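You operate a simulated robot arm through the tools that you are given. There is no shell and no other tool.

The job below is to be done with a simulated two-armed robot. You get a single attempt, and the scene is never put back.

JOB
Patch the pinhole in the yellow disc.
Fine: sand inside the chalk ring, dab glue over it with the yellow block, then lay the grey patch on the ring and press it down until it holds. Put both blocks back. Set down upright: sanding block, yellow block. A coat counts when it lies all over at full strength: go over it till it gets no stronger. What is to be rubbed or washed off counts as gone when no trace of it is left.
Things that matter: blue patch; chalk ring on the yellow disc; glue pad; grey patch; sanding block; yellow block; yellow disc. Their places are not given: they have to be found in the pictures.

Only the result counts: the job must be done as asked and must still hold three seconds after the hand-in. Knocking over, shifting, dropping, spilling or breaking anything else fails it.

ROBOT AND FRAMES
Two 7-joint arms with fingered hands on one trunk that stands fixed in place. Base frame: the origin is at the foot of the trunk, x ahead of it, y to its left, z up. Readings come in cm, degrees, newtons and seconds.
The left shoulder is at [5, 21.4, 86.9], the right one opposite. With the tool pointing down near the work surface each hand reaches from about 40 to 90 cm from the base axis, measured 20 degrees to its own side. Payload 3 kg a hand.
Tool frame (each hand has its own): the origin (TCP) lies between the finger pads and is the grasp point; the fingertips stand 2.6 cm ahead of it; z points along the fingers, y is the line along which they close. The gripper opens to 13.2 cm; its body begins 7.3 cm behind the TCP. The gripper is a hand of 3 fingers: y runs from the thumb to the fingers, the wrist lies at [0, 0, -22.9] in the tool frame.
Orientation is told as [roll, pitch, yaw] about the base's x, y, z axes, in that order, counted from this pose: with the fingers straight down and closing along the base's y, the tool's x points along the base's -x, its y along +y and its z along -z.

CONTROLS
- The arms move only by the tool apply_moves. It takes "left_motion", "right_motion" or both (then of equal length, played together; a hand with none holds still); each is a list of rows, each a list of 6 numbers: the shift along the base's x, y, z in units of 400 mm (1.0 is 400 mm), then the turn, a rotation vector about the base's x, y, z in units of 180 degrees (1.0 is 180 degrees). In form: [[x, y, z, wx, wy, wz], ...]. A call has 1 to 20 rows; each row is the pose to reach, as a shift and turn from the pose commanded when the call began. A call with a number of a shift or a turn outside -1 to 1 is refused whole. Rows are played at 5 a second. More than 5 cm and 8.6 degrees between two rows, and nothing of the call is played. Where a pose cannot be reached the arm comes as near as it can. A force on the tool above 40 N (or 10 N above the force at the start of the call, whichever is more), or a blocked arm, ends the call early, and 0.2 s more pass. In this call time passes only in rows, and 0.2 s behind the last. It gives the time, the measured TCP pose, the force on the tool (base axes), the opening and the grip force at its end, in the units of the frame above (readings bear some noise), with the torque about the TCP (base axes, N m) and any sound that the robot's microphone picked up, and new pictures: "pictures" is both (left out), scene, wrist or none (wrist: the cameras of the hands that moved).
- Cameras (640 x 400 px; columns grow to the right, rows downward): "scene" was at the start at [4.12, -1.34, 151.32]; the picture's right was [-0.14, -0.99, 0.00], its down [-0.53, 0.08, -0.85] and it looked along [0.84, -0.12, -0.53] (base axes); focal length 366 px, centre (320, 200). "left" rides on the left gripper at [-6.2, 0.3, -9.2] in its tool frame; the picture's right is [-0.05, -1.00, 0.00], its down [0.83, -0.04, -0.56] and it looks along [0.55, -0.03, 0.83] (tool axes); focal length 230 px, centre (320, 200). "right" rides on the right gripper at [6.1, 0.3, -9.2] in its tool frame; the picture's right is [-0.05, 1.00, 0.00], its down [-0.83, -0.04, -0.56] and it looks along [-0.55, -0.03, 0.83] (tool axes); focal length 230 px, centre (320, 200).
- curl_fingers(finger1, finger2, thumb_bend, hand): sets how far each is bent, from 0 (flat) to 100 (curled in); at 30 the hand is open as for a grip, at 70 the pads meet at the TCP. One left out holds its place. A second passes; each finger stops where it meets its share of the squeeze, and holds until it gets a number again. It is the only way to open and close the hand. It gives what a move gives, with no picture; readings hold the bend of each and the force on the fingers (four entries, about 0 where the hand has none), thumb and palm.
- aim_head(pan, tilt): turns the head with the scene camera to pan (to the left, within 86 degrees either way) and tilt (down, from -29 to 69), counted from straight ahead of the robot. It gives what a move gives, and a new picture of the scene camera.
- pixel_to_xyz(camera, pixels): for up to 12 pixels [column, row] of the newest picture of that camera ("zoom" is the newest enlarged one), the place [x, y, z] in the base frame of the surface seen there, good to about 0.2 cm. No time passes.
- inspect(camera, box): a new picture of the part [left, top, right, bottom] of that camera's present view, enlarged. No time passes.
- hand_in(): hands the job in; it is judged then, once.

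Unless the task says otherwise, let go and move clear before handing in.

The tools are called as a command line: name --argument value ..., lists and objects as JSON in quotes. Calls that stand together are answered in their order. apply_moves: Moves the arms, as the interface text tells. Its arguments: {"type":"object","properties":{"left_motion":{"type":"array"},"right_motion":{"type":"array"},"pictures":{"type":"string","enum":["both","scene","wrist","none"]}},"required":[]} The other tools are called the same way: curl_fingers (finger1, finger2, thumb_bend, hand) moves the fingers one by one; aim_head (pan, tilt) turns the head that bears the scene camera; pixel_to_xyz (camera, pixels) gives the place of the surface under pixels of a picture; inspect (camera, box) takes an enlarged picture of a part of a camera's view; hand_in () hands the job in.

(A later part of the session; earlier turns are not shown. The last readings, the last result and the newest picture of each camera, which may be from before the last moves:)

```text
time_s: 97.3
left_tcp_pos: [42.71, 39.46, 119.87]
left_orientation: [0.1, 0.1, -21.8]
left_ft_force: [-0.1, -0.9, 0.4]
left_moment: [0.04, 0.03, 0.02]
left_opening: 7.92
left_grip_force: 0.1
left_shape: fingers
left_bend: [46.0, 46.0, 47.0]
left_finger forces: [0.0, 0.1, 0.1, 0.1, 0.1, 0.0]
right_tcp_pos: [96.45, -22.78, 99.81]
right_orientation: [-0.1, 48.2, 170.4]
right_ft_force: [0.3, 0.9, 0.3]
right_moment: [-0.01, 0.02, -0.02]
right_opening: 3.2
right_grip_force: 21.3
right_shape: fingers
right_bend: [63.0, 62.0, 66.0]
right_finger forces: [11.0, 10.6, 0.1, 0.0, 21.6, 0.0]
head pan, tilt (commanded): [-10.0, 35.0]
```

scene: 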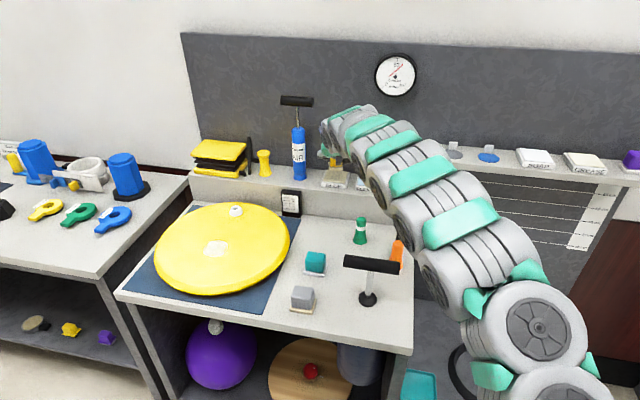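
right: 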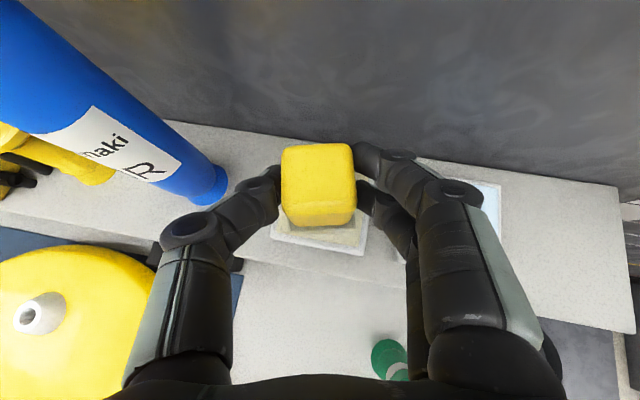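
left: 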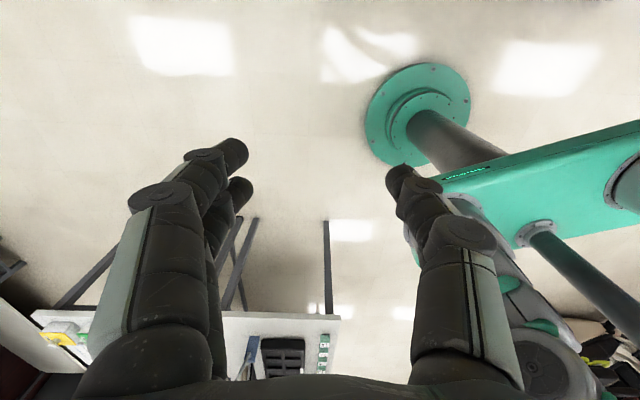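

The scene camera now has a clear view of the disc at (217,248), so I'll inspect the coat from there too while lowering the block to the pad.

inspect --camera "scene" --box '[202, 236, 232, 260]'

apply_moves --right_motion '[[0, 0, -0.04, 0, 0, 0], [0, 0, -0.07, 0, 0, 0], [0, 0, -0.08, 0, 0, 0], [0, 0, -0.085, 0, 0, 0], [0, 0, -0.088, 0, 0, 0]]' --pictures "none"

```text
16.00 times, centred on (217, 248) of scene
```

zoom: 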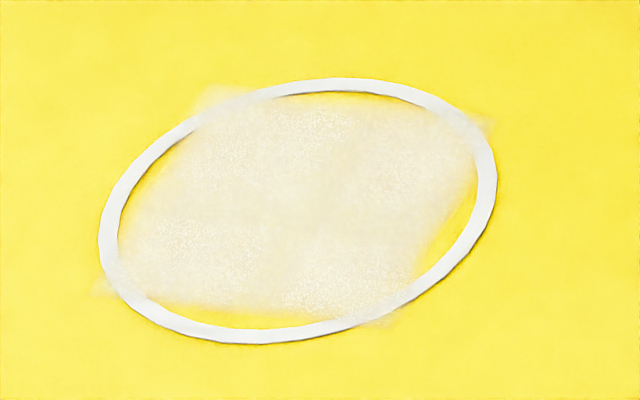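

```text
time_s: 98.5
left_tcp_pos: [42.67, 39.59, 119.91]
left_orientation: [0.1, 0.1, -21.9]
left_ft_force: [-0.3, 0.2, 0.2]
left_moment: [0.0, -0.01, -0.01]
left_opening: 7.92
left_grip_force: 0.0
left_shape: fingers
left_bend: [46.0, 46.0, 47.0]
left_finger forces: [0.0, 0.1, 0.0, 0.0, 0.1, 0.0]
right_tcp_pos: [96.47, -22.73, 96.08]
right_orientation: [-0.1, 48.2, 170.4]
right_ft_force: [-1.0, 1.1, 9.7]
right_moment: [-0.05, -0.18, 0.0]
right_opening: 3.24
right_grip_force: 23.0
right_shape: fingers
right_bend: [64.0, 63.0, 66.0]
right_finger forces: [11.8, 11.0, 0.0, 0.0, 23.4, 0.0]
head pan, tilt (commanded): [-10.0, 35.0]
```

Contact on the pad at 9.7 N. I'll hold briefly, lift, and carry it back to the ring.

apply_moves --right_motion '[[0, 0, 0.001, 0, 0, 0], [0.005, 0, 0.001, 0, 0, 0], [-0.005, 0, 0.001, 0, 0, 0], [0, 0.005, 0.001, 0, 0, 0], [0, 0, 0.001, 0, 0, 0], [0, 0, 0.03, 0, 0, 0], [0, 0, 0.088, 0, 0, 0], [-0.1025, 0.045, 0.088, 0, 0, 0], [-0.2075, 0.095, 0.088, 0, 0, 0], [-0.3075, 0.145, 0.088, 0, 0, 0], [-0.335, 0.2325, 0.088, 0, 0, 0], [-0.345, 0.345, 0.088, 0, 0, 0], [-0.35, 0.4575, 0.088, 0, 0, 0], [-0.35, 0.57, 0.088, 0, 0, 0], [-0.345, 0.6825, 0.08, 0, 0, 0], [-0.335, 0.795, 0.055, 0, 0, 0], [-0.32, 0.9075, 0.028, 0, 0, 0]]' --pictures "wrist"

inspect --camera "right" --box '[220, 110, 420, 330]'

```text
time_s: 102.1
left_tcp_pos: [42.7, 39.46, 119.82]
left_orientation: [0.1, 0.1, -21.9]
left_ft_force: [0.8, 0.5, 0.3]
left_moment: [0.01, 0.01, -0.01]
left_opening: 7.9
left_grip_force: 0.0
left_shape: fingers
left_bend: [46.0, 46.0, 47.0]
left_finger forces: [0.0, 0.0, 0.0, 0.0, 0.0, 0.1]
right_tcp_pos: [83.8, 13.72, 96.98]
right_orientation: [-0.3, 48.0, 170.3]
right_ft_force: [-0.3, -0.3, -0.6]
right_moment: [0.01, 0.05, 0.0]
right_opening: 3.18
right_grip_force: 21.2
right_shape: fingers
right_bend: [64.0, 63.0, 66.0]
right_finger forces: [10.7, 10.7, 0.0, 0.0, 21.3, 0.0]
head pan, tilt (commanded): [-10.0, 35.0]
```

right: 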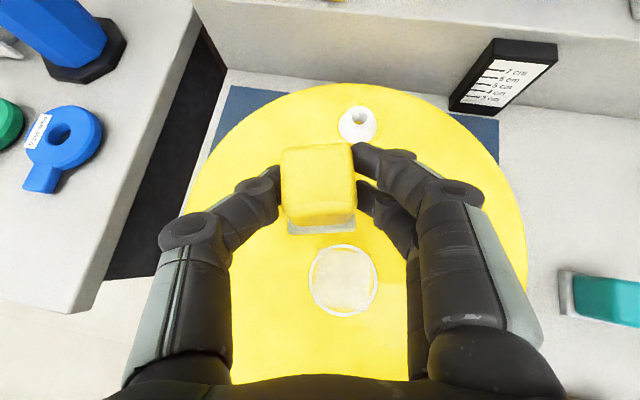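

```text
1.82 times, centred on (320, 220) of right
```

zoom: 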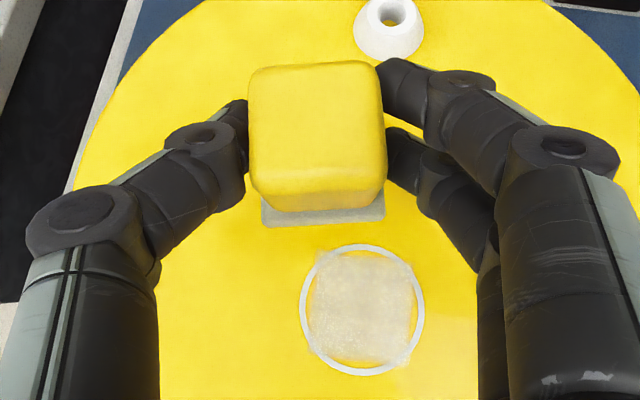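

Back above the ring. I'll touch down at the corner and feel for contact.

apply_moves --right_motion '[[-0.08, -0.01, -0.06, 0, 0, 0], [-0.16, -0.02, -0.12, 0, 0, 0], [-0.2064, -0.0324, -0.18, 0, 0, 0], [-0.2064, -0.0324, -0.192, 0, 0, 0], [-0.2064, -0.0324, -0.195, 0, 0, 0], [-0.2064, -0.0324, -0.196, 0, 0, 0]]' --pictures "none"

```text
time_s: 103.5
left_tcp_pos: [42.68, 39.52, 119.91]
left_orientation: [0.1, 0.2, -21.8]
left_ft_force: [0.3, -0.7, -0.2]
left_moment: [0.04, -0.01, 0.0]
left_opening: 7.9
left_grip_force: 0.0
left_shape: fingers
left_bend: [46.0, 46.0, 47.0]
left_finger forces: [0.0, 0.1, 0.0, 0.1, 0.0, 0.1]
right_tcp_pos: [75.49, 12.29, 89.28]
right_orientation: [0.0, 48.1, 170.5]
right_ft_force: [0.3, -0.7, -0.5]
right_moment: [0.02, 0.02, 0.01]
right_opening: 3.14
right_grip_force: 20.3
right_shape: fingers
right_bend: [64.0, 63.0, 66.0]
right_finger forces: [10.4, 10.3, 0.0, 0.0, 20.8, 0.0]
head pan, tilt (commanded): [-10.0, 35.0]
```

apply_moves --right_motion '[[0, 0, -0.0015, 0, 0, 0], [0, 0, -0.003, 0, 0, 0]]' --pictures "none"

```text
time_s: 104.1
left_tcp_pos: [42.61, 39.43, 119.78]
left_orientation: [0.1, 0.1, -21.9]
left_ft_force: [-0.1, 0.0, 0.2]
left_moment: [0.01, -0.02, 0.02]
left_opening: 7.91
left_grip_force: 0.1
left_shape: fingers
left_bend: [46.0, 46.0, 47.0]
left_finger forces: [0.0, 0.0, 0.1, 0.1, 0.0, 0.1]
right_tcp_pos: [75.49, 12.33, 89.14]
right_orientation: [-0.2, 48.1, 170.4]
right_ft_force: [0.3, 0.5, 10.3]
right_moment: [-0.07, -0.15, -0.01]
right_opening: 3.15
right_grip_force: 22.2
right_shape: fingers
right_bend: [64.0, 63.0, 66.0]
right_finger forces: [11.0, 10.8, 0.0, 0.1, 22.7, 0.1]
head pan, tilt (commanded): [-10.0, 35.0]
```

10 N at the corner with the tighter grip. Running the raster with a slight progressive lowering to keep contact.

apply_moves --right_motion '[[0.0047, 0.0263, 0.0003, 0, 0, 0], [0.0093, 0.0525, 0.0002, 0, 0, 0], [0.0139, 0.0788, 0.0001, 0, 0, 0], [0.0336, 0.0753, 0, 0, 0, 0], [0.029, 0.049, 0, 0, 0, 0], [0.0244, 0.0228, -0.0001, 0, 0, 0], [0.0197, -0.0035, -0.0002, 0, 0, 0], [0.0394, -0.007, -0.0003, 0, 0, 0], [0.0441, 0.0193, -0.0004, 0, 0, 0], [0.0487, 0.0455, -0.0005, 0, 0, 0], [0.0533, 0.0718, -0.0006, 0, 0, 0], [0.073, 0.0684, -0.0007, 0, 0, 0], [0.0684, 0.0421, -0.0008, 0, 0, 0], [0.0638, 0.0159, -0.0009, 0, 0, 0], [0.0591, -0.0104, -0.001, 0, 0, 0], [0.0788, -0.0139, -0.0011, 0, 0, 0], [0.0835, 0.0124, -0.0012, 0, 0, 0], [0.0881, 0.0386, -0.0013, 0, 0, 0], [0.0927, 0.0649, -0.0014, 0, 0, 0]]' --pictures "none"

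```text
time_s: 108.1
left_tcp_pos: [42.64, 39.5, 119.77]
left_orientation: [0.0, 0.2, -21.9]
left_ft_force: [0.5, 0.5, 0.2]
left_moment: [0.0, 0.0, 0.0]
left_opening: 7.92
left_grip_force: 0.0
left_shape: fingers
left_bend: [46.0, 46.0, 47.0]
left_finger forces: [0.0, 0.1, 0.0, 0.0, 0.0, 0.0]
right_tcp_pos: [79.05, 14.74, 89.07]
right_orientation: [-0.2, 48.1, 170.5]
right_ft_force: [-0.2, -9.8, 14.1]
right_moment: [-0.43, -0.19, -0.16]
right_opening: 3.16
right_grip_force: 24.5
right_shape: fingers
right_bend: [64.0, 62.0, 67.0]
right_finger forces: [14.5, 15.3, 0.1, 0.0, 18.8, 0.1]
head pan, tilt (commanded): [-10.0, 35.0]
```

Contact held throughout (14 N at the end). I'll lift and inspect the coat.

apply_moves --right_motion '[[0, 0, 0.06, 0, 0, 0], [0.05, -0.02, 0.13, 0, 0, 0], [0.1137, -0.0325, 0.199, 0, 0, 0]]' --pictures "wrist"

inspect --camera "right" --box '[308, 240, 372, 315]'

inspect --camera "right" --box '[220, 110, 420, 250]'

```text
time_s: 108.9
left_tcp_pos: [42.65, 39.56, 119.71]
left_orientation: [0.1, 0.1, -22.0]
left_ft_force: [0.0, 0.4, 0.4]
left_moment: [0.03, 0.01, 0.0]
left_opening: 7.91
left_grip_force: 0.0
left_shape: fingers
left_bend: [46.0, 46.0, 47.0]
left_finger forces: [0.0, 0.1, 0.1, 0.0, 0.1, 0.1]
right_tcp_pos: [83.77, 13.88, 96.96]
right_orientation: [-0.1, 48.0, 170.4]
right_ft_force: [0.2, 0.0, -0.3]
right_moment: [0.03, -0.01, 0.0]
right_opening: 3.17
right_grip_force: 23.1
right_shape: fingers
right_bend: [64.0, 62.0, 67.0]
right_finger forces: [11.4, 11.3, 0.0, 0.1, 22.8, 0.0]
head pan, tilt (commanded): [-10.0, 35.0]
```

right: 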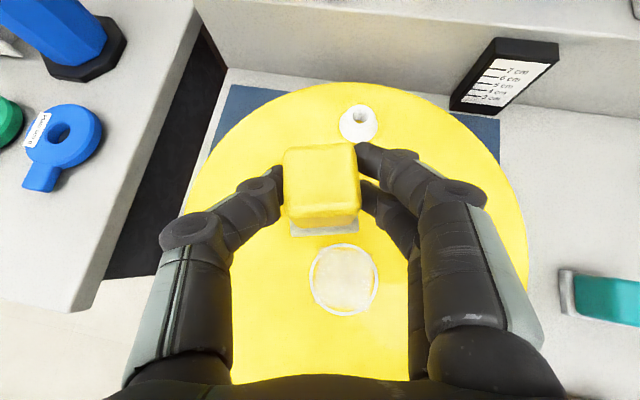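

```text
5.33 times, centred on (340, 278) of right
```

zoom: 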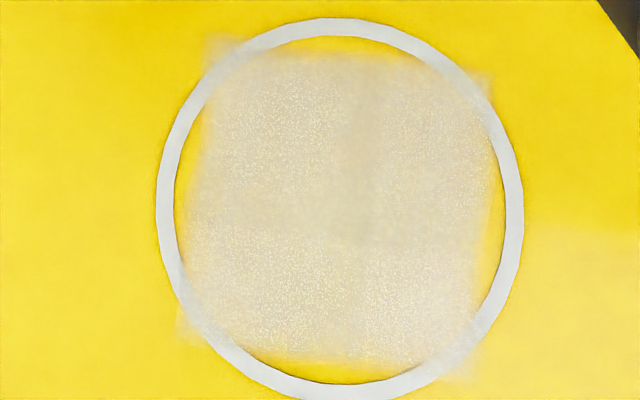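

```text
2.86 times, centred on (320, 180) of right
```

zoom: 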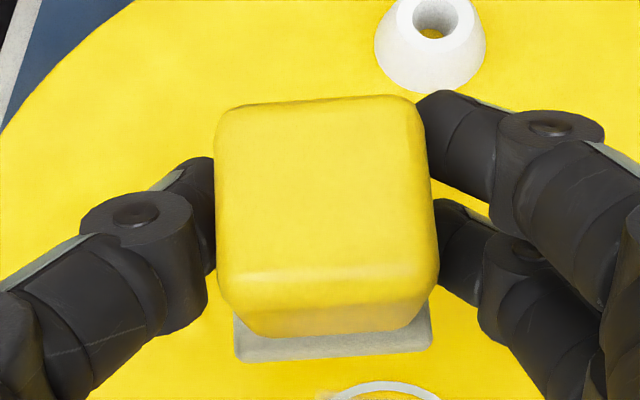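

Reloading made no visible difference: the four tiles are even and unchanged, so the coat is at full strength. Now I'll carry the yellow block back over its original spot, turning back to about 155.5° since the block twisted ~3° in the grip.

apply_moves --right_motion '[[-0.004, -0.105, 0.03, 0, 0, -0.0118], [-0.009, -0.21, 0.05, 0, 0, -0.0236], [-0.013, -0.315, 0.05, 0, 0, -0.0354], [-0.018, -0.42, 0.05, 0, 0, -0.0472], [-0.023, -0.525, 0.05, 0, 0, -0.059], [-0.028, -0.63, 0.05, 0, 0, -0.0708], [-0.035, -0.735, 0.04, 0, 0, -0.0826]]' --pictures "both"

inspect --camera "right" --box '[220, 110, 420, 250]'

```text
time_s: 110.5
left_tcp_pos: [42.67, 39.6, 119.7]
left_orientation: [0.1, 0.1, -21.9]
left_ft_force: [-0.8, 0.8, 0.6]
left_moment: [0.04, 0.0, -0.01]
left_opening: 7.93
left_grip_force: 0.0
left_shape: fingers
left_bend: [46.0, 46.0, 47.0]
left_finger forces: [0.1, 0.0, 0.0, 0.0, 0.0, 0.1]
right_tcp_pos: [82.31, -15.79, 98.61]
right_orientation: [-0.1, 48.0, 155.5]
right_ft_force: [0.4, -0.7, -0.5]
right_moment: [-0.02, 0.0, 0.01]
right_opening: 3.16
right_grip_force: 22.4
right_shape: fingers
right_bend: [64.0, 62.0, 67.0]
right_finger forces: [11.4, 11.1, 0.0, 0.1, 22.5, 0.0]
head pan, tilt (commanded): [-10.0, 35.0]
```

scene: 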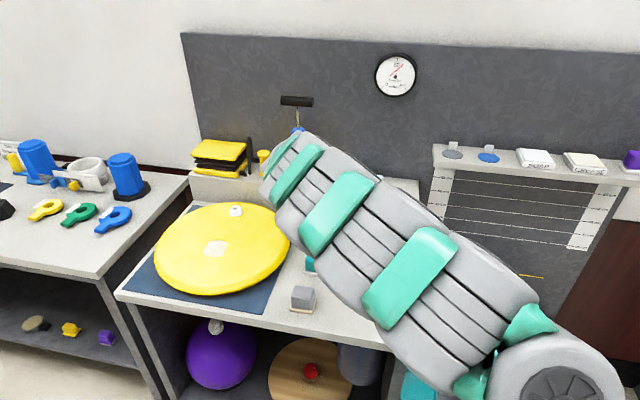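
right: 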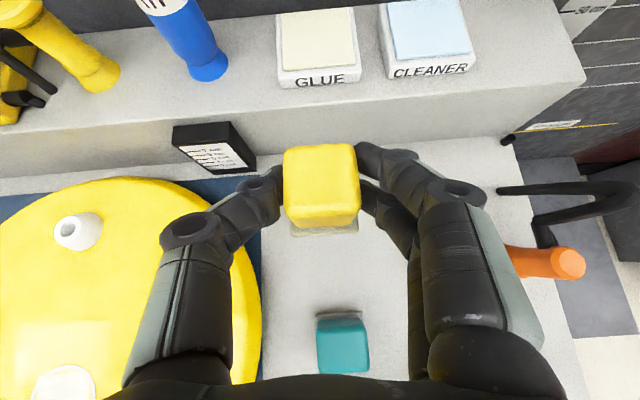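

```text
2.86 times, centred on (320, 180) of right
```

zoom: 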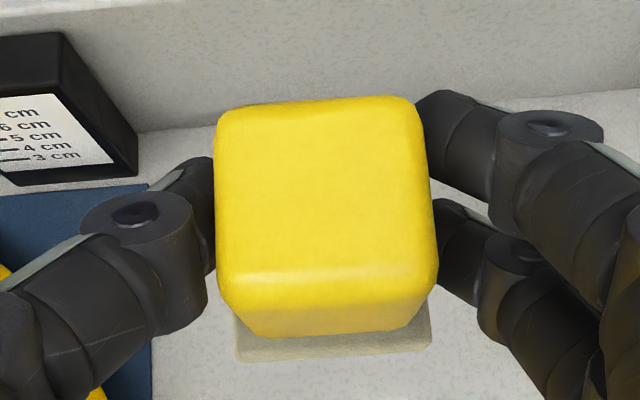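

The sole shows glue tint. The block has slid ~0.5 cm toward the palm in the grip, so I'll correct the hand by (+0.53,+0.26) and lower to just above the table.

apply_moves --right_motion '[[0.0132, 0.0065, -0.1, 0, 0, 0], [0.0132, 0.0065, -0.2, 0, 0, 0], [0.0132, 0.0065, -0.28, 0, 0, 0], [0.0132, 0.0065, -0.33, 0, 0, 0], [0.0132, 0.0065, -0.35, 0, 0, 0]]' --pictures "wrist"

```text
time_s: 111.7
left_tcp_pos: [42.74, 39.48, 119.79]
left_orientation: [0.1, 0.1, -22.0]
left_ft_force: [0.1, -0.3, 0.2]
left_moment: [0.0, 0.0, 0.01]
left_opening: 7.9
left_grip_force: 0.1
left_shape: fingers
left_bend: [46.0, 46.0, 47.0]
left_finger forces: [0.1, 0.0, 0.0, 0.0, 0.0, 0.1]
right_tcp_pos: [82.65, -15.54, 84.54]
right_orientation: [-0.1, 48.0, 155.4]
right_ft_force: [0.1, 0.1, -0.7]
right_moment: [-0.02, -0.01, -0.01]
right_opening: 3.14
right_grip_force: 22.6
right_shape: fingers
right_bend: [64.0, 62.0, 67.0]
right_finger forces: [11.5, 11.1, 0.1, 0.1, 22.6, 0.0]
head pan, tilt (commanded): [-10.0, 35.0]
```

right: 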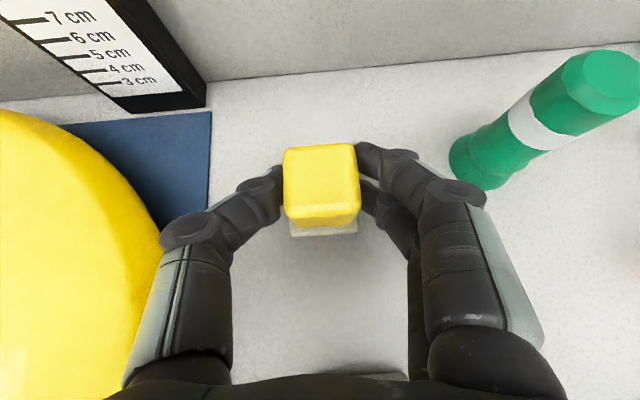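

I'll verify where the block is, via the top-face corners.

pixel_to_xyz --camera "right" --pixels '[[290, 152], [350, 149], [354, 205], [290, 208], [320, 180], [294, 234], [355, 232], [300, 230], [350, 228]]'

```text
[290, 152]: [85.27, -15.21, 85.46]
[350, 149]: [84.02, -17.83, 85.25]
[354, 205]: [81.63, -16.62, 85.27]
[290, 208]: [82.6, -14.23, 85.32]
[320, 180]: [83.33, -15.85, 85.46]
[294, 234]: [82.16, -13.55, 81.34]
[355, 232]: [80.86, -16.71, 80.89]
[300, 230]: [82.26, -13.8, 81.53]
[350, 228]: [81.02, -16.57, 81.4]
```

The block is level and about 0.25 cm from its original place; I'll nudge (+0.24,−0.12) and lower gently.

apply_moves --right_motion '[[0.006, -0.003, -0.004, 0, 0, 0], [0.006, -0.003, -0.008, 0, 0, 0], [0.006, -0.003, -0.01, 0, 0, 0]]' --pictures "none"

```text
time_s: 112.5
left_tcp_pos: [42.74, 39.42, 119.66]
left_orientation: [0.1, 0.0, -22.0]
left_ft_force: [0.1, 0.0, -0.2]
left_moment: [-0.02, 0.04, -0.01]
left_opening: 7.91
left_grip_force: 0.0
left_shape: fingers
left_bend: [46.0, 46.0, 47.0]
left_finger forces: [0.0, 0.0, 0.0, 0.0, 0.0, 0.0]
right_tcp_pos: [83.18, -15.61, 84.02]
right_orientation: [-0.2, 48.0, 155.5]
right_ft_force: [0.9, -0.7, -0.6]
right_moment: [-0.01, -0.01, 0.03]
right_opening: 3.16
right_grip_force: 22.6
right_shape: fingers
right_bend: [64.0, 62.0, 67.0]
right_finger forces: [11.4, 11.2, 0.1, 0.1, 22.7, 0.1]
head pan, tilt (commanded): [-10.0, 35.0]
```

apply_moves --right_motion '[[0, 0, -0.002, 0, 0, 0], [0, 0, -0.004, 0, 0, 0]]' --pictures "none"

```text
time_s: 113.1
left_tcp_pos: [42.7, 39.5, 119.9]
left_orientation: [0.1, 0.1, -22.0]
left_ft_force: [0.2, 0.7, -0.5]
left_moment: [-0.03, 0.0, -0.01]
left_opening: 7.93
left_grip_force: 0.0
left_shape: fingers
left_bend: [46.0, 46.0, 47.0]
left_finger forces: [0.0, 0.0, 0.0, 0.0, 0.0, 0.1]
right_tcp_pos: [83.13, -15.77, 84.05]
right_orientation: [-0.2, 48.1, 155.6]
right_ft_force: [0.5, -0.1, -0.4]
right_moment: [-0.02, 0.01, -0.03]
right_opening: 3.18
right_grip_force: 22.6
right_shape: fingers
right_bend: [64.0, 62.0, 67.0]
right_finger forces: [11.5, 11.3, 0.0, 0.1, 22.5, 0.0]
head pan, tilt (commanded): [-10.0, 35.0]
```

apply_moves --right_motion '[[0, 0, -0.002, 0, 0, 0], [0, 0, -0.004, 0, 0, 0]]' --pictures "none"

```text
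time_s: 113.7
left_tcp_pos: [42.68, 39.54, 119.67]
left_orientation: [0.1, 0.2, -22.0]
left_ft_force: [-0.4, 0.1, -0.3]
left_moment: [-0.03, -0.04, 0.01]
left_opening: 7.92
left_grip_force: 0.1
left_shape: fingers
left_bend: [46.0, 46.0, 47.0]
left_finger forces: [0.1, 0.0, 0.0, 0.0, 0.1, 0.0]
right_tcp_pos: [83.04, -15.64, 83.96]
right_orientation: [-0.2, 48.1, 155.5]
right_ft_force: [0.6, 0.2, 6.7]
right_moment: [-0.15, -0.07, 0.02]
right_opening: 3.15
right_grip_force: 22.7
right_shape: fingers
right_bend: [64.0, 62.0, 67.0]
right_finger forces: [11.4, 11.3, 0.0, 0.0, 23.2, 0.1]
head pan, tilt (commanded): [-10.0, 35.0]
```

The block rests on the table (6.7 N). Opening the right hand and raising straight up.

curl_fingers --hand "right" --finger1 50 --finger2 50 --thumb_bend 50

apply_moves --right_motion '[[0, 0, 0.03, 0, 0, 0], [0, 0, 0.08, 0, 0, 0], [0, 0, 0.16, 0, 0, 0], [0, 0, 0.26, 0, 0, 0], [0, 0, 0.36, 0, 0, 0]]' --pictures "both"

inspect --camera "right" --box '[275, 180, 375, 260]'

```text
time_s: 114.7
left_tcp_pos: [42.75, 39.48, 119.75]
left_orientation: [0.1, 0.1, -21.9]
left_ft_force: [-0.4, 0.4, -0.3]
left_moment: [-0.01, 0.0, 0.02]
left_opening: 7.94
left_grip_force: 0.0
left_shape: fingers
left_bend: [46.0, 46.0, 47.0]
left_finger forces: [0.1, 0.0, 0.0, 0.0, 0.1, 0.0]
right_tcp_pos: [83.0, -15.77, 83.83]
right_orientation: [-0.1, 47.9, 155.4]
right_ft_force: [-0.4, 0.1, 0.3]
right_moment: [-0.02, -0.01, -0.02]
right_opening: 6.72
right_grip_force: 0.0
right_shape: fingers
right_bend: [50.0, 50.0, 50.0]
right_finger forces: [0.0, 0.0, 0.0, 0.0, 0.0, 0.0]
head pan, tilt (commanded): [-10.0, 35.0]
```

```text
time_s: 115.9
left_tcp_pos: [42.71, 39.5, 119.81]
left_orientation: [0.1, 0.1, -21.9]
left_ft_force: [0.4, -0.1, 0.6]
left_moment: [0.01, 0.0, 0.02]
left_opening: 7.92
left_grip_force: 0.1
left_shape: fingers
left_bend: [46.0, 46.0, 47.0]
left_finger forces: [0.0, 0.0, 0.0, 0.1, 0.1, 0.0]
right_tcp_pos: [83.04, -15.7, 98.22]
right_orientation: [-0.1, 48.0, 155.5]
right_ft_force: [-0.8, -0.6, -0.3]
right_moment: [0.02, -0.04, -0.03]
right_opening: 6.75
right_grip_force: 0.1
right_shape: fingers
right_bend: [50.0, 50.0, 50.0]
right_finger forces: [0.1, 0.1, 0.1, 0.0, 0.1, 0.0]
head pan, tilt (commanded): [-10.0, 35.0]
```

scene: 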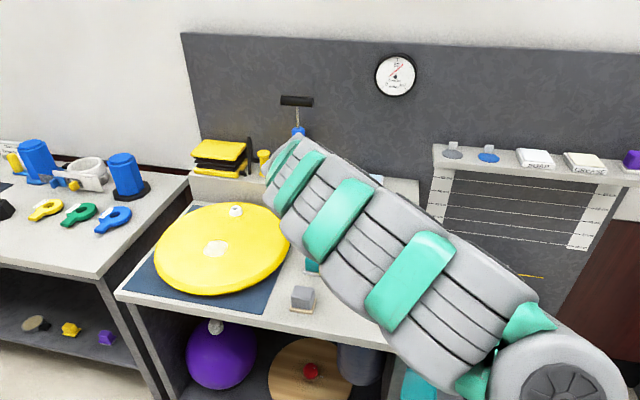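
right: 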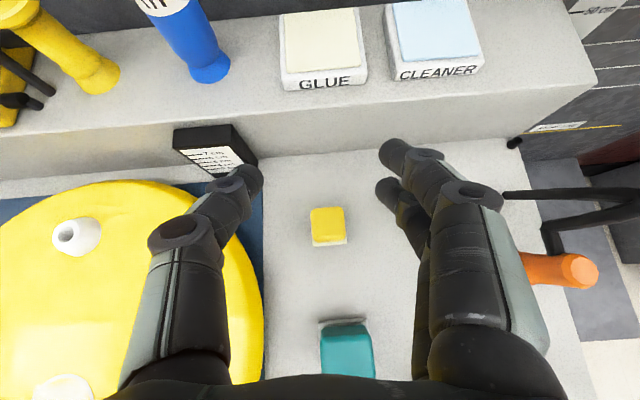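

```text
5.00 times, centred on (325, 220) of right
```

zoom: 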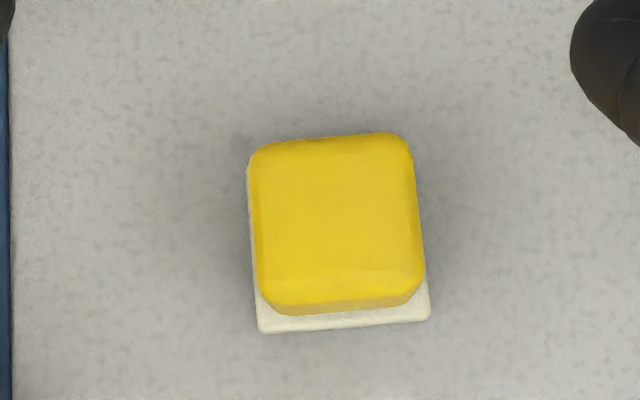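

The yellow block stands back in place, upright. Before going for the patch I'll measure the right hand's fingertip geometry from its own camera.

pixel_to_xyz --camera "right" --pixels '[[254, 172], [250, 185], [225, 205], [180, 235], [388, 150], [393, 160], [430, 165], [470, 195], [381, 188], [386, 200], [405, 215], [262, 180]]'

inspect --camera "right" --box '[130, 110, 510, 300]'

```text
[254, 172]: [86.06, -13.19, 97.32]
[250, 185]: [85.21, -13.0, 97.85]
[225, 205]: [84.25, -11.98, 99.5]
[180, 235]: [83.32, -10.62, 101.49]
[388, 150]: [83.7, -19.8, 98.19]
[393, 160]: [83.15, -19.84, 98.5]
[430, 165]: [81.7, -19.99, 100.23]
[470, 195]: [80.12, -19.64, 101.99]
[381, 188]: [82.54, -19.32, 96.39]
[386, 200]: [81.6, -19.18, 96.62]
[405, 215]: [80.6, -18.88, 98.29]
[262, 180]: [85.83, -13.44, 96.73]
```

```text
1.68 times, centred on (320, 205) of right
```

zoom: 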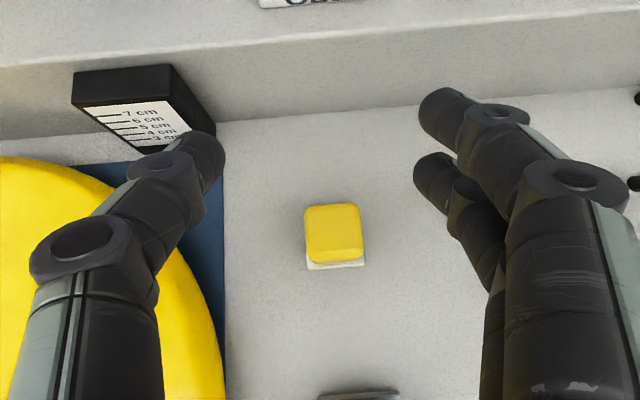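

Fingers turn out to be ~1.5 cm thick cylinders with the lower one about 1.2 cm below the thumb's plane, so pinching the 2.3 cm-wide tab is best done with thumb and lower finger only. First I'll rise and move toward the patch ledge, tilting to 54°.

apply_moves --right_motion '[[0, 0, 0.115, 0, 0, 0], [-0.01, -0.01, 0.23, 0, 0, 0], [-0.03, -0.05, 0.32, -0.0023, -0.005, 0], [-0.05, -0.15, 0.345, -0.0046, -0.0101, 0], [-0.07, -0.26, 0.345, -0.0069, -0.0152, 0], [-0.09, -0.37, 0.345, -0.0092, -0.0202, 0], [-0.105, -0.48, 0.345, -0.0115, -0.0253, 0], [-0.115, -0.59, 0.345, -0.0138, -0.0303, 0], [-0.12, -0.66, 0.345, -0.0138, -0.0303, 0], [-0.125, -0.7325, 0.345, -0.0138, -0.0303, 0]]' --pictures "both"

```text
time_s: 118.1
left_tcp_pos: [42.74, 39.65, 119.72]
left_orientation: [0.0, 0.1, -21.9]
left_ft_force: [0.1, 0.3, 0.3]
left_moment: [0.02, 0.0, 0.01]
left_opening: 7.97
left_grip_force: 0.0
left_shape: fingers
left_bend: [46.0, 46.0, 47.0]
left_finger forces: [0.0, 0.0, 0.0, 0.1, 0.0, 0.0]
right_tcp_pos: [78.16, -45.09, 112.09]
right_orientation: [-0.2, 54.1, 155.6]
right_ft_force: [0.2, -0.5, 0.3]
right_moment: [-0.03, 0.04, 0.03]
right_opening: 6.71
right_grip_force: 0.1
right_shape: fingers
right_bend: [50.0, 50.0, 50.0]
right_finger forces: [0.0, 0.0, 0.0, 0.0, 0.0, 0.1]
head pan, tilt (commanded): [-10.0, 35.0]
```

scene: 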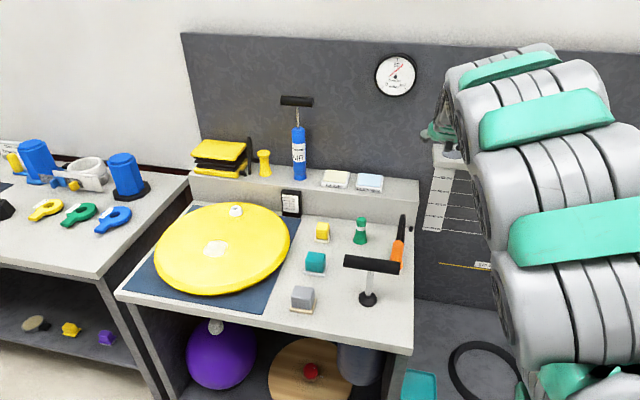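
right: 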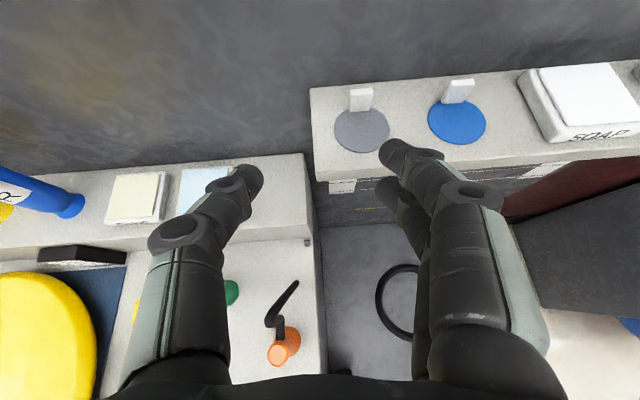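

The right camera sees the grey patch at (362,128) with its tab at (361,98). I'll zoom and measure it.

inspect --camera "right" --box '[310, 70, 500, 190]'

pixel_to_xyz --camera "right" --pixels '[[362, 130], [336, 130], [388, 130], [362, 149], [351, 108], [371, 106], [350, 92], [372, 90], [361, 100], [361, 90], [458, 122], [457, 92]]'

```text
3.33 times, centred on (405, 130) of right
```

zoom: 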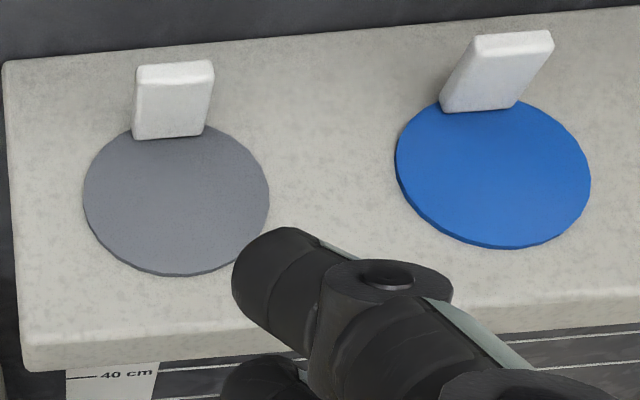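

```text
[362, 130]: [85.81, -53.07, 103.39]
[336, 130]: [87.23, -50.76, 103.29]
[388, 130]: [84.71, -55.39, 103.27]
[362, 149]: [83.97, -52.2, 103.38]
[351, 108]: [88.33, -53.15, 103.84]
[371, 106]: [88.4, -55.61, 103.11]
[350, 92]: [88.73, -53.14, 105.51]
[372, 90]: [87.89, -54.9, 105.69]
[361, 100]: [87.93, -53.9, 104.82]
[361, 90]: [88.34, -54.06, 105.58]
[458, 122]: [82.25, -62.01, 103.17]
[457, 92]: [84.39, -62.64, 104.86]
```

The grey patch centre is (85.8,−53.0) and its tab is about 2 cm wide centred near (88.2,−54.0). I'll open finger1 to see whether it is the upper or lower one.

curl_fingers --hand "right" --finger1 30

inspect --camera "right" --box '[130, 60, 580, 340]'

```text
time_s: 119.1
left_tcp_pos: [42.6, 39.57, 119.79]
left_orientation: [0.2, 0.1, -21.9]
left_ft_force: [0.5, -0.1, 0.5]
left_moment: [0.0, -0.02, 0.0]
left_opening: 7.91
left_grip_force: 0.0
left_shape: fingers
left_bend: [46.0, 46.0, 47.0]
left_finger forces: [0.0, 0.0, 0.0, 0.1, 0.0, 0.1]
right_tcp_pos: [78.16, -45.02, 112.06]
right_orientation: [-0.1, 54.0, 155.4]
right_ft_force: [0.5, 0.0, 0.4]
right_moment: [-0.01, -0.01, 0.01]
right_opening: 10.08
right_grip_force: 0.1
right_shape: fingers
right_bend: [30.0, 50.0, 50.0]
right_finger forces: [0.0, 0.0, 0.0, 0.0, 0.0, 0.1]
head pan, tilt (commanded): [-10.0, 35.0]
```

```text
1.42 times, centred on (355, 200) of right
```

zoom: 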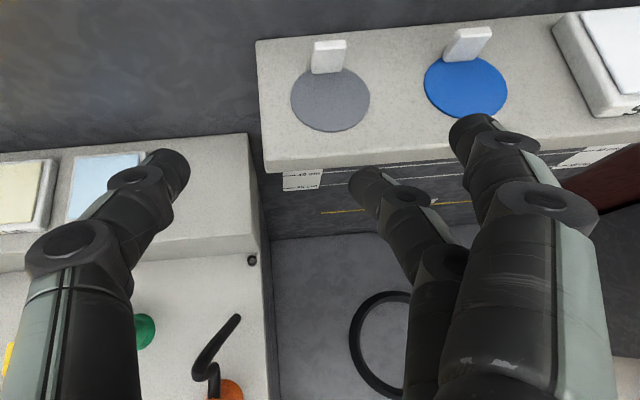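

finger1 is the upper one (now opened); finger2 is the lower. I'll set thumb and finger2 to a narrow gap, roll the hand 18° so their tips line up level, and move to a pre-approach behind the tab.

curl_fingers --hand "right" --finger1 25 --finger2 57 --thumb_bend 57

apply_moves --right_motion '[[0.015, -0.03, -0.01, -0.0184, 0.0084, 0.0147], [0.03, -0.06, -0.02, -0.0368, 0.0168, 0.0294], [0.045, -0.09, -0.03, -0.0552, 0.0252, 0.0441], [0.06, -0.125, -0.045, -0.0736, 0.0336, 0.0588]]' --pictures "both"

```text
time_s: 120.1
left_tcp_pos: [42.58, 39.44, 119.76]
left_orientation: [0.1, 0.0, -21.9]
left_ft_force: [0.5, 0.0, -0.8]
left_moment: [-0.05, 0.02, 0.01]
left_opening: 7.93
left_grip_force: 0.1
left_shape: fingers
left_bend: [46.0, 46.0, 47.0]
left_finger forces: [0.0, 0.0, 0.1, 0.0, 0.0, 0.0]
right_tcp_pos: [78.07, -44.96, 112.02]
right_orientation: [-0.1, 54.1, 155.5]
right_ft_force: [-0.1, -0.3, 0.2]
right_moment: [0.01, -0.01, -0.01]
right_opening: 9.62
right_grip_force: 0.0
right_shape: fingers
right_bend: [25.0, 56.0, 56.0]
right_finger forces: [0.1, 0.0, 0.0, 0.0, 0.0, 0.0]
head pan, tilt (commanded): [-10.0, 35.0]
```

```text
time_s: 121.1
left_tcp_pos: [42.7, 39.49, 119.77]
left_orientation: [0.1, 0.1, -21.9]
left_ft_force: [-0.4, 0.6, -0.2]
left_moment: [-0.01, 0.01, 0.01]
left_opening: 7.9
left_grip_force: 0.1
left_shape: fingers
left_bend: [46.0, 46.0, 47.0]
left_finger forces: [0.0, 0.0, 0.0, 0.1, 0.0, 0.1]
right_tcp_pos: [80.5, -50.01, 110.38]
right_orientation: [22.9, 50.4, -175.5]
right_ft_force: [-0.2, 0.3, -0.8]
right_moment: [0.0, 0.02, 0.0]
right_opening: 9.66
right_grip_force: 0.1
right_shape: fingers
right_bend: [25.0, 56.0, 56.0]
right_finger forces: [0.1, 0.0, 0.0, 0.1, 0.1, 0.1]
head pan, tilt (commanded): [-10.0, 35.0]
```

scene: 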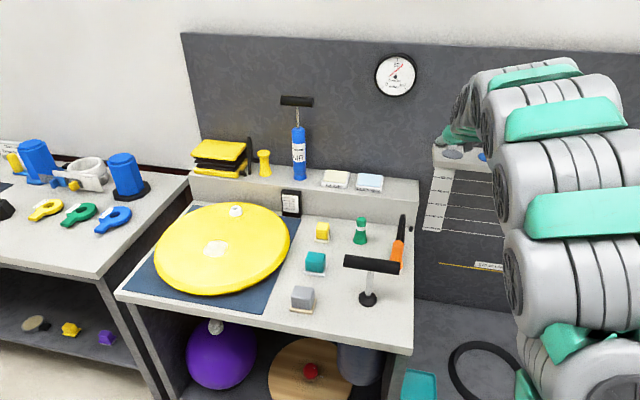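
right: 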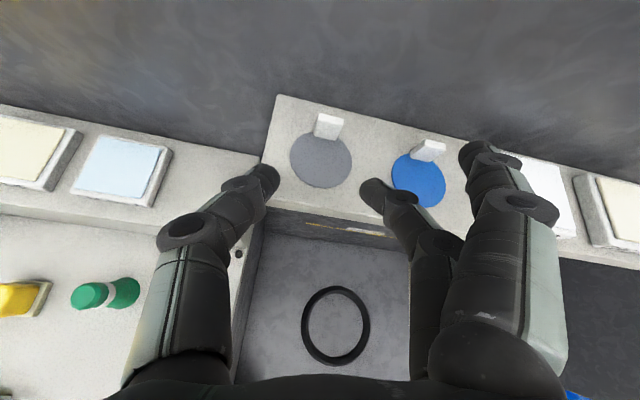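

The roll is in; thumb tip at (268,178), finger2 tip at (371,190). I'll measure both tips and the tab to plan the final approach.

inspect --camera "right" --box '[220, 90, 460, 240]'

pixel_to_xyz --camera "right" --pixels '[[268, 172], [272, 180], [262, 190], [366, 188], [375, 185], [378, 200], [327, 130], [316, 133], [338, 130], [326, 118], [322, 160], [470, 148]]'

```text
2.67 times, centred on (340, 165) of right
```

zoom: 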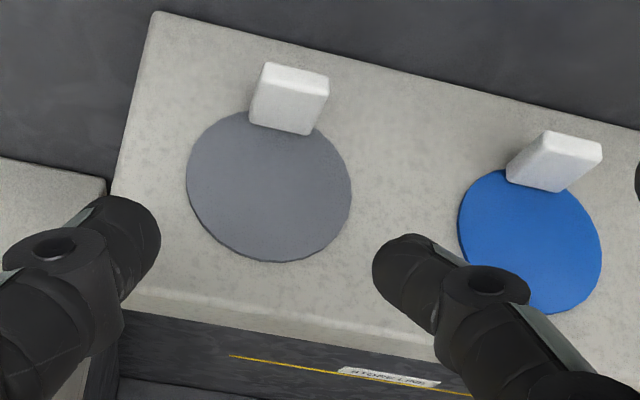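

```text
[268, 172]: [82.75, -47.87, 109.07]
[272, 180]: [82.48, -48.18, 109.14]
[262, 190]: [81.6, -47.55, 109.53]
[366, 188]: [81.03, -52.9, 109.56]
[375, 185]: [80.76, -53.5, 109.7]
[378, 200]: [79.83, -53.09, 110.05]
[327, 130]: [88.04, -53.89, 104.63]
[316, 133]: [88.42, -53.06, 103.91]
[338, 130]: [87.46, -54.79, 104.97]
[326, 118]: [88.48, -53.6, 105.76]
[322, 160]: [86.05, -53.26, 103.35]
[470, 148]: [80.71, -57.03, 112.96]
```

The tips straddle about 4.9 cm and sit where I expected. I'll turn 6° more to match the tab and approach diagonally to just above the gripping height.

apply_moves --right_motion '[[0.034, -0.016, -0.015, 0, 0, -0.0083], [0.068, -0.032, -0.03, 0, 0, -0.0167], [0.1, -0.048, -0.05, 0, 0, -0.025], [0.134, -0.064, -0.07, 0, 0, -0.0333], [0.167, -0.08, -0.082, 0, 0, -0.0333]]' --pictures "both"

inspect --camera "right" --box '[220, 120, 440, 280]'

```text
time_s: 122.3
left_tcp_pos: [42.71, 39.56, 119.82]
left_orientation: [0.1, 0.1, -21.9]
left_ft_force: [-0.6, -0.1, 0.6]
left_moment: [0.01, 0.0, 0.0]
left_opening: 7.9
left_grip_force: 0.1
left_shape: fingers
left_bend: [46.0, 46.0, 47.0]
left_finger forces: [0.0, 0.1, 0.0, 0.1, 0.0, 0.1]
right_tcp_pos: [87.25, -53.14, 106.94]
right_orientation: [22.8, 50.4, 178.4]
right_ft_force: [0.4, -0.6, 0.0]
right_moment: [-0.01, 0.0, 0.04]
right_opening: 9.66
right_grip_force: 0.0
right_shape: fingers
right_bend: [25.0, 56.0, 56.0]
right_finger forces: [0.1, 0.0, 0.1, 0.1, 0.0, 0.0]
head pan, tilt (commanded): [-10.0, 35.0]
```

scene: 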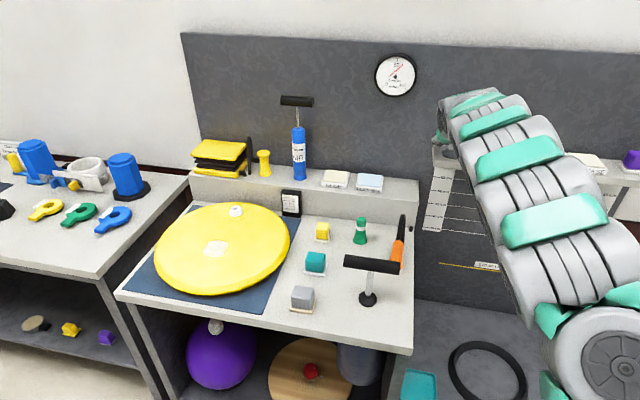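
right: 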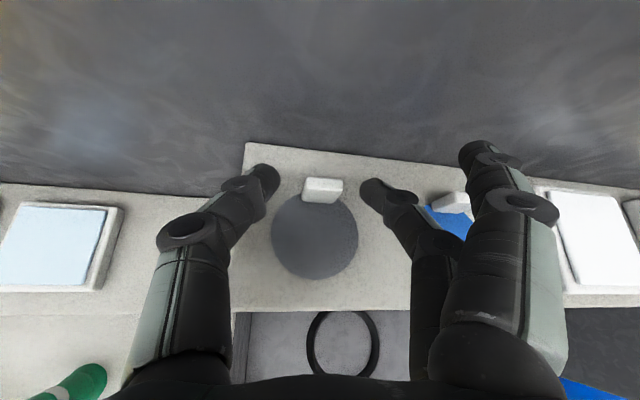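

```text
2.50 times, centred on (330, 200) of right
```

zoom: 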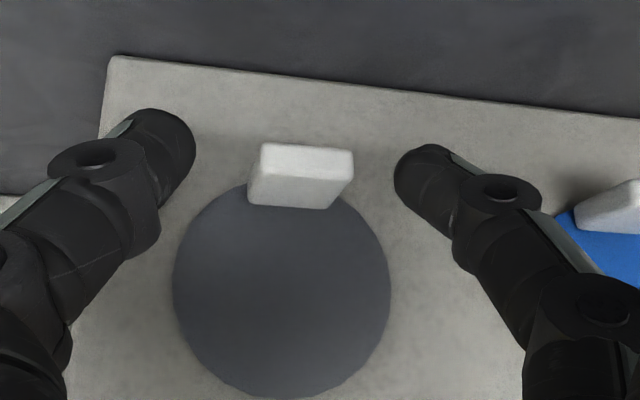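

The tab at (323,190) sits between thumb and finger2. I'll zoom in further to fine-tune the fore-aft alignment.

inspect --camera "right" --box '[270, 155, 390, 225]'

pixel_to_xyz --camera "right" --pixels '[[277, 180], [272, 172], [362, 192], [360, 183], [308, 183], [340, 184], [325, 185], [322, 197], [305, 200], [337, 202], [323, 180], [343, 190]]'

```text
5.33 times, centred on (330, 190) of right
```

zoom: 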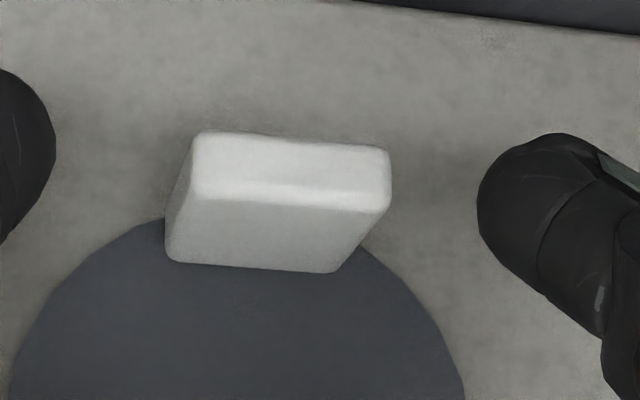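

```text
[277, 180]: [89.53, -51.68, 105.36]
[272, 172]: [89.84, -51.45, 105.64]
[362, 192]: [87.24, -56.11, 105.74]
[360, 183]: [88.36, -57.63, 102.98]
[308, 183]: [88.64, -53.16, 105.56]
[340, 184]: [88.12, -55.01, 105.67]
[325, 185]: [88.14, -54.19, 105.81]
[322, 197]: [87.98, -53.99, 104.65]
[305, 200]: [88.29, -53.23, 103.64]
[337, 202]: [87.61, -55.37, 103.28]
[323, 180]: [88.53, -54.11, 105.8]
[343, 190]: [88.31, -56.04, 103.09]
```

The line between thumb and finger2 tips runs right through the tab's middle. I'll lower 0.35 cm and pinch, with finger2 commanded further so that it balances the stiffer thumb.

apply_moves --right_motion '[[0, 0, -0.004, 0, 0, 0], [0, -0.003, -0.0085, 0, 0, 0]]' --pictures "none"

curl_fingers --hand "right" --finger2 76 --thumb_bend 70

inspect --camera "right" --box '[220, 120, 440, 280]'

```text
time_s: 122.9
left_tcp_pos: [42.62, 39.49, 119.74]
left_orientation: [0.1, 0.1, -21.9]
left_ft_force: [-0.2, 0.0, 0.1]
left_moment: [0.02, 0.01, 0.02]
left_opening: 7.92
left_grip_force: 0.2
left_shape: fingers
left_bend: [46.0, 46.0, 47.0]
left_finger forces: [0.0, 0.0, 0.1, 0.1, 0.0, 0.1]
right_tcp_pos: [87.2, -53.34, 106.67]
right_orientation: [22.9, 50.3, 178.4]
right_ft_force: [-0.2, 0.4, -0.8]
right_moment: [0.0, 0.0, 0.0]
right_opening: 9.66
right_grip_force: 0.1
right_shape: fingers
right_bend: [25.0, 56.0, 56.0]
right_finger forces: [0.1, 0.1, 0.0, 0.0, 0.0, 0.1]
head pan, tilt (commanded): [-10.0, 35.0]
```

```text
time_s: 123.9
left_tcp_pos: [42.7, 39.48, 119.82]
left_orientation: [0.0, 0.1, -21.9]
left_ft_force: [0.6, -0.2, 1.0]
left_moment: [0.04, 0.02, 0.02]
left_opening: 7.93
left_grip_force: 0.1
left_shape: fingers
left_bend: [46.0, 46.0, 47.0]
left_finger forces: [0.0, 0.0, 0.0, 0.0, 0.0, 0.1]
right_tcp_pos: [87.19, -53.2, 106.56]
right_orientation: [22.9, 50.3, 178.5]
right_ft_force: [-0.1, -0.5, 0.3]
right_moment: [0.01, 0.0, -0.02]
right_opening: 8.38
right_grip_force: 10.0
right_shape: fingers
right_bend: [25.0, 72.0, 67.0]
right_finger forces: [0.0, 10.3, 0.0, 0.0, 10.0, 0.0]
head pan, tilt (commanded): [-10.0, 35.0]
```

```text
2.50 times, centred on (330, 200) of right
```

zoom: 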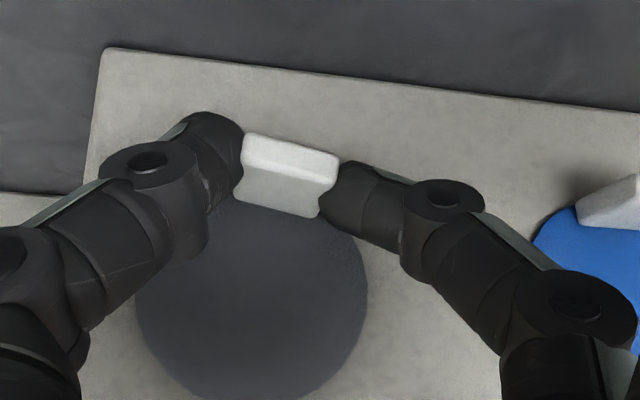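

Pinched: finger2 10.3 N and thumb 10.0 N on the tab's sides. I'll lift gently by 1.5 cm and watch whether the patch stays level.

apply_moves --right_motion '[[0, 0, 0.01, 0, 0, 0], [0, 0, 0.02, 0, 0, 0], [0, 0, 0.0375, 0, 0, 0]]' --pictures "wrist"

inspect --camera "right" --box '[200, 120, 460, 300]'

```text
time_s: 124.7
left_tcp_pos: [42.59, 39.55, 119.85]
left_orientation: [0.1, 0.1, -21.9]
left_ft_force: [-1.0, 0.1, -0.6]
left_moment: [0.0, 0.02, 0.0]
left_opening: 7.89
left_grip_force: 0.1
left_shape: fingers
left_bend: [46.0, 46.0, 47.0]
left_finger forces: [0.1, 0.0, 0.1, 0.1, 0.0, 0.1]
right_tcp_pos: [87.11, -53.27, 108.14]
right_orientation: [22.9, 50.3, 178.3]
right_ft_force: [0.4, 0.4, 0.0]
right_moment: [-0.01, -0.04, -0.02]
right_opening: 8.37
right_grip_force: 9.9
right_shape: fingers
right_bend: [25.0, 72.0, 67.0]
right_finger forces: [0.0, 10.1, 0.0, 0.0, 10.1, 0.0]
head pan, tilt (commanded): [-10.0, 35.0]
```

right: 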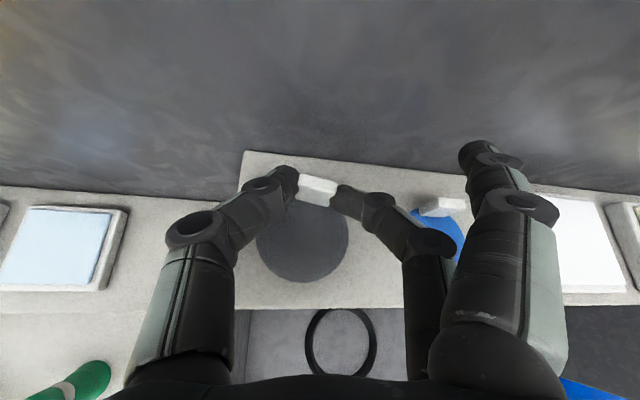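

```text
2.22 times, centred on (330, 210) of right
```

zoom: 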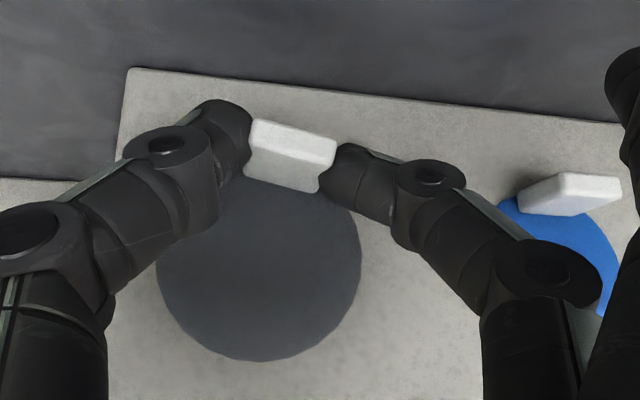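

The patch keeps its apparent size while the ledge recedes, so it is lifted. I'll measure its tilt.

pixel_to_xyz --camera "right" --pixels '[[302, 240], [302, 275], [265, 240], [342, 240], [302, 212], [280, 262], [328, 262], [316, 187], [312, 180], [330, 185], [318, 205]]'

```text
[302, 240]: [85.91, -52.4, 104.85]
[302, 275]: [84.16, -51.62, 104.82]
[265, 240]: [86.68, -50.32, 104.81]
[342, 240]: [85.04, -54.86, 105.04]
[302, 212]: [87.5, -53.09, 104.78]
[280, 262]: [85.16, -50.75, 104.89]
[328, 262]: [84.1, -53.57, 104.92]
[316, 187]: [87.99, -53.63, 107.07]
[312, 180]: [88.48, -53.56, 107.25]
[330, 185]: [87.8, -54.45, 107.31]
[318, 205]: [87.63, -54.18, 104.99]
```

The patch hangs perfectly level (z≈104.85 all over) and well held. I'll carry it back and across at z≈112, gradually turning the hand.

apply_moves --right_motion '[[-0.05, 0.025, 0.05, 0, 0, 0], [-0.125, 0.075, 0.0875, 0, 0, 0.0067], [-0.2, 0.1375, 0.1, 0, 0, 0.0133], [-0.25, 0.225, 0.1, 0, 0, 0.02], [-0.275, 0.325, 0.1, 0, 0, 0.0267], [-0.275, 0.425, 0.1, 0, 0, 0.0333], [-0.275, 0.525, 0.1, 0, 0, 0.04], [-0.275, 0.625, 0.1, 0, 0, 0.0467], [-0.275, 0.725, 0.1, 0, 0, 0.0533], [-0.275, 0.825, 0.1, 0, 0, 0.06], [-0.2625, 0.925, 0.1, 0, 0, 0.0667]]' --pictures "both"

```text
time_s: 127.1
left_tcp_pos: [42.72, 39.5, 119.71]
left_orientation: [0.1, 0.1, -21.9]
left_ft_force: [0.4, 0.9, -0.7]
left_moment: [-0.03, -0.01, 0.02]
left_opening: 7.94
left_grip_force: 0.0
left_shape: fingers
left_bend: [46.0, 46.0, 47.0]
left_finger forces: [0.0, 0.1, 0.2, 0.0, 0.0, 0.1]
right_tcp_pos: [76.52, -16.02, 112.18]
right_orientation: [22.8, 50.5, -169.6]
right_ft_force: [-0.6, 0.9, -0.2]
right_moment: [0.01, -0.02, 0.02]
right_opening: 8.41
right_grip_force: 10.8
right_shape: fingers
right_bend: [25.0, 73.0, 66.0]
right_finger forces: [0.0, 10.0, 0.1, 0.0, 10.0, 0.1]
head pan, tilt (commanded): [-10.0, 35.0]
```

scene: 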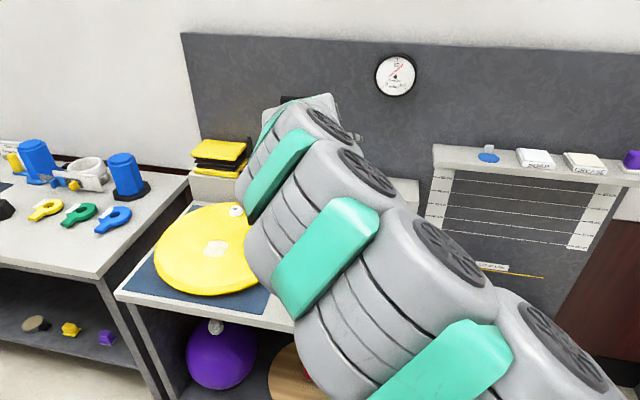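
right: 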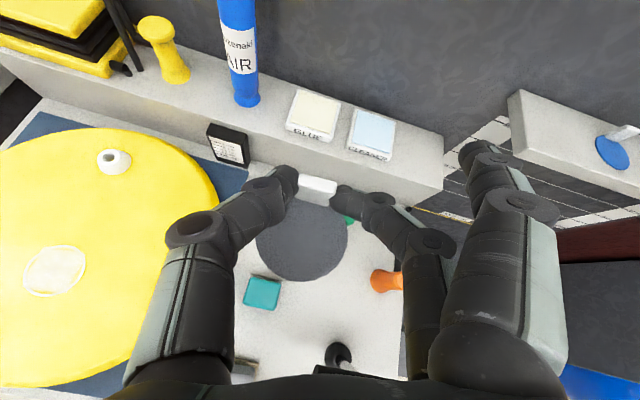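

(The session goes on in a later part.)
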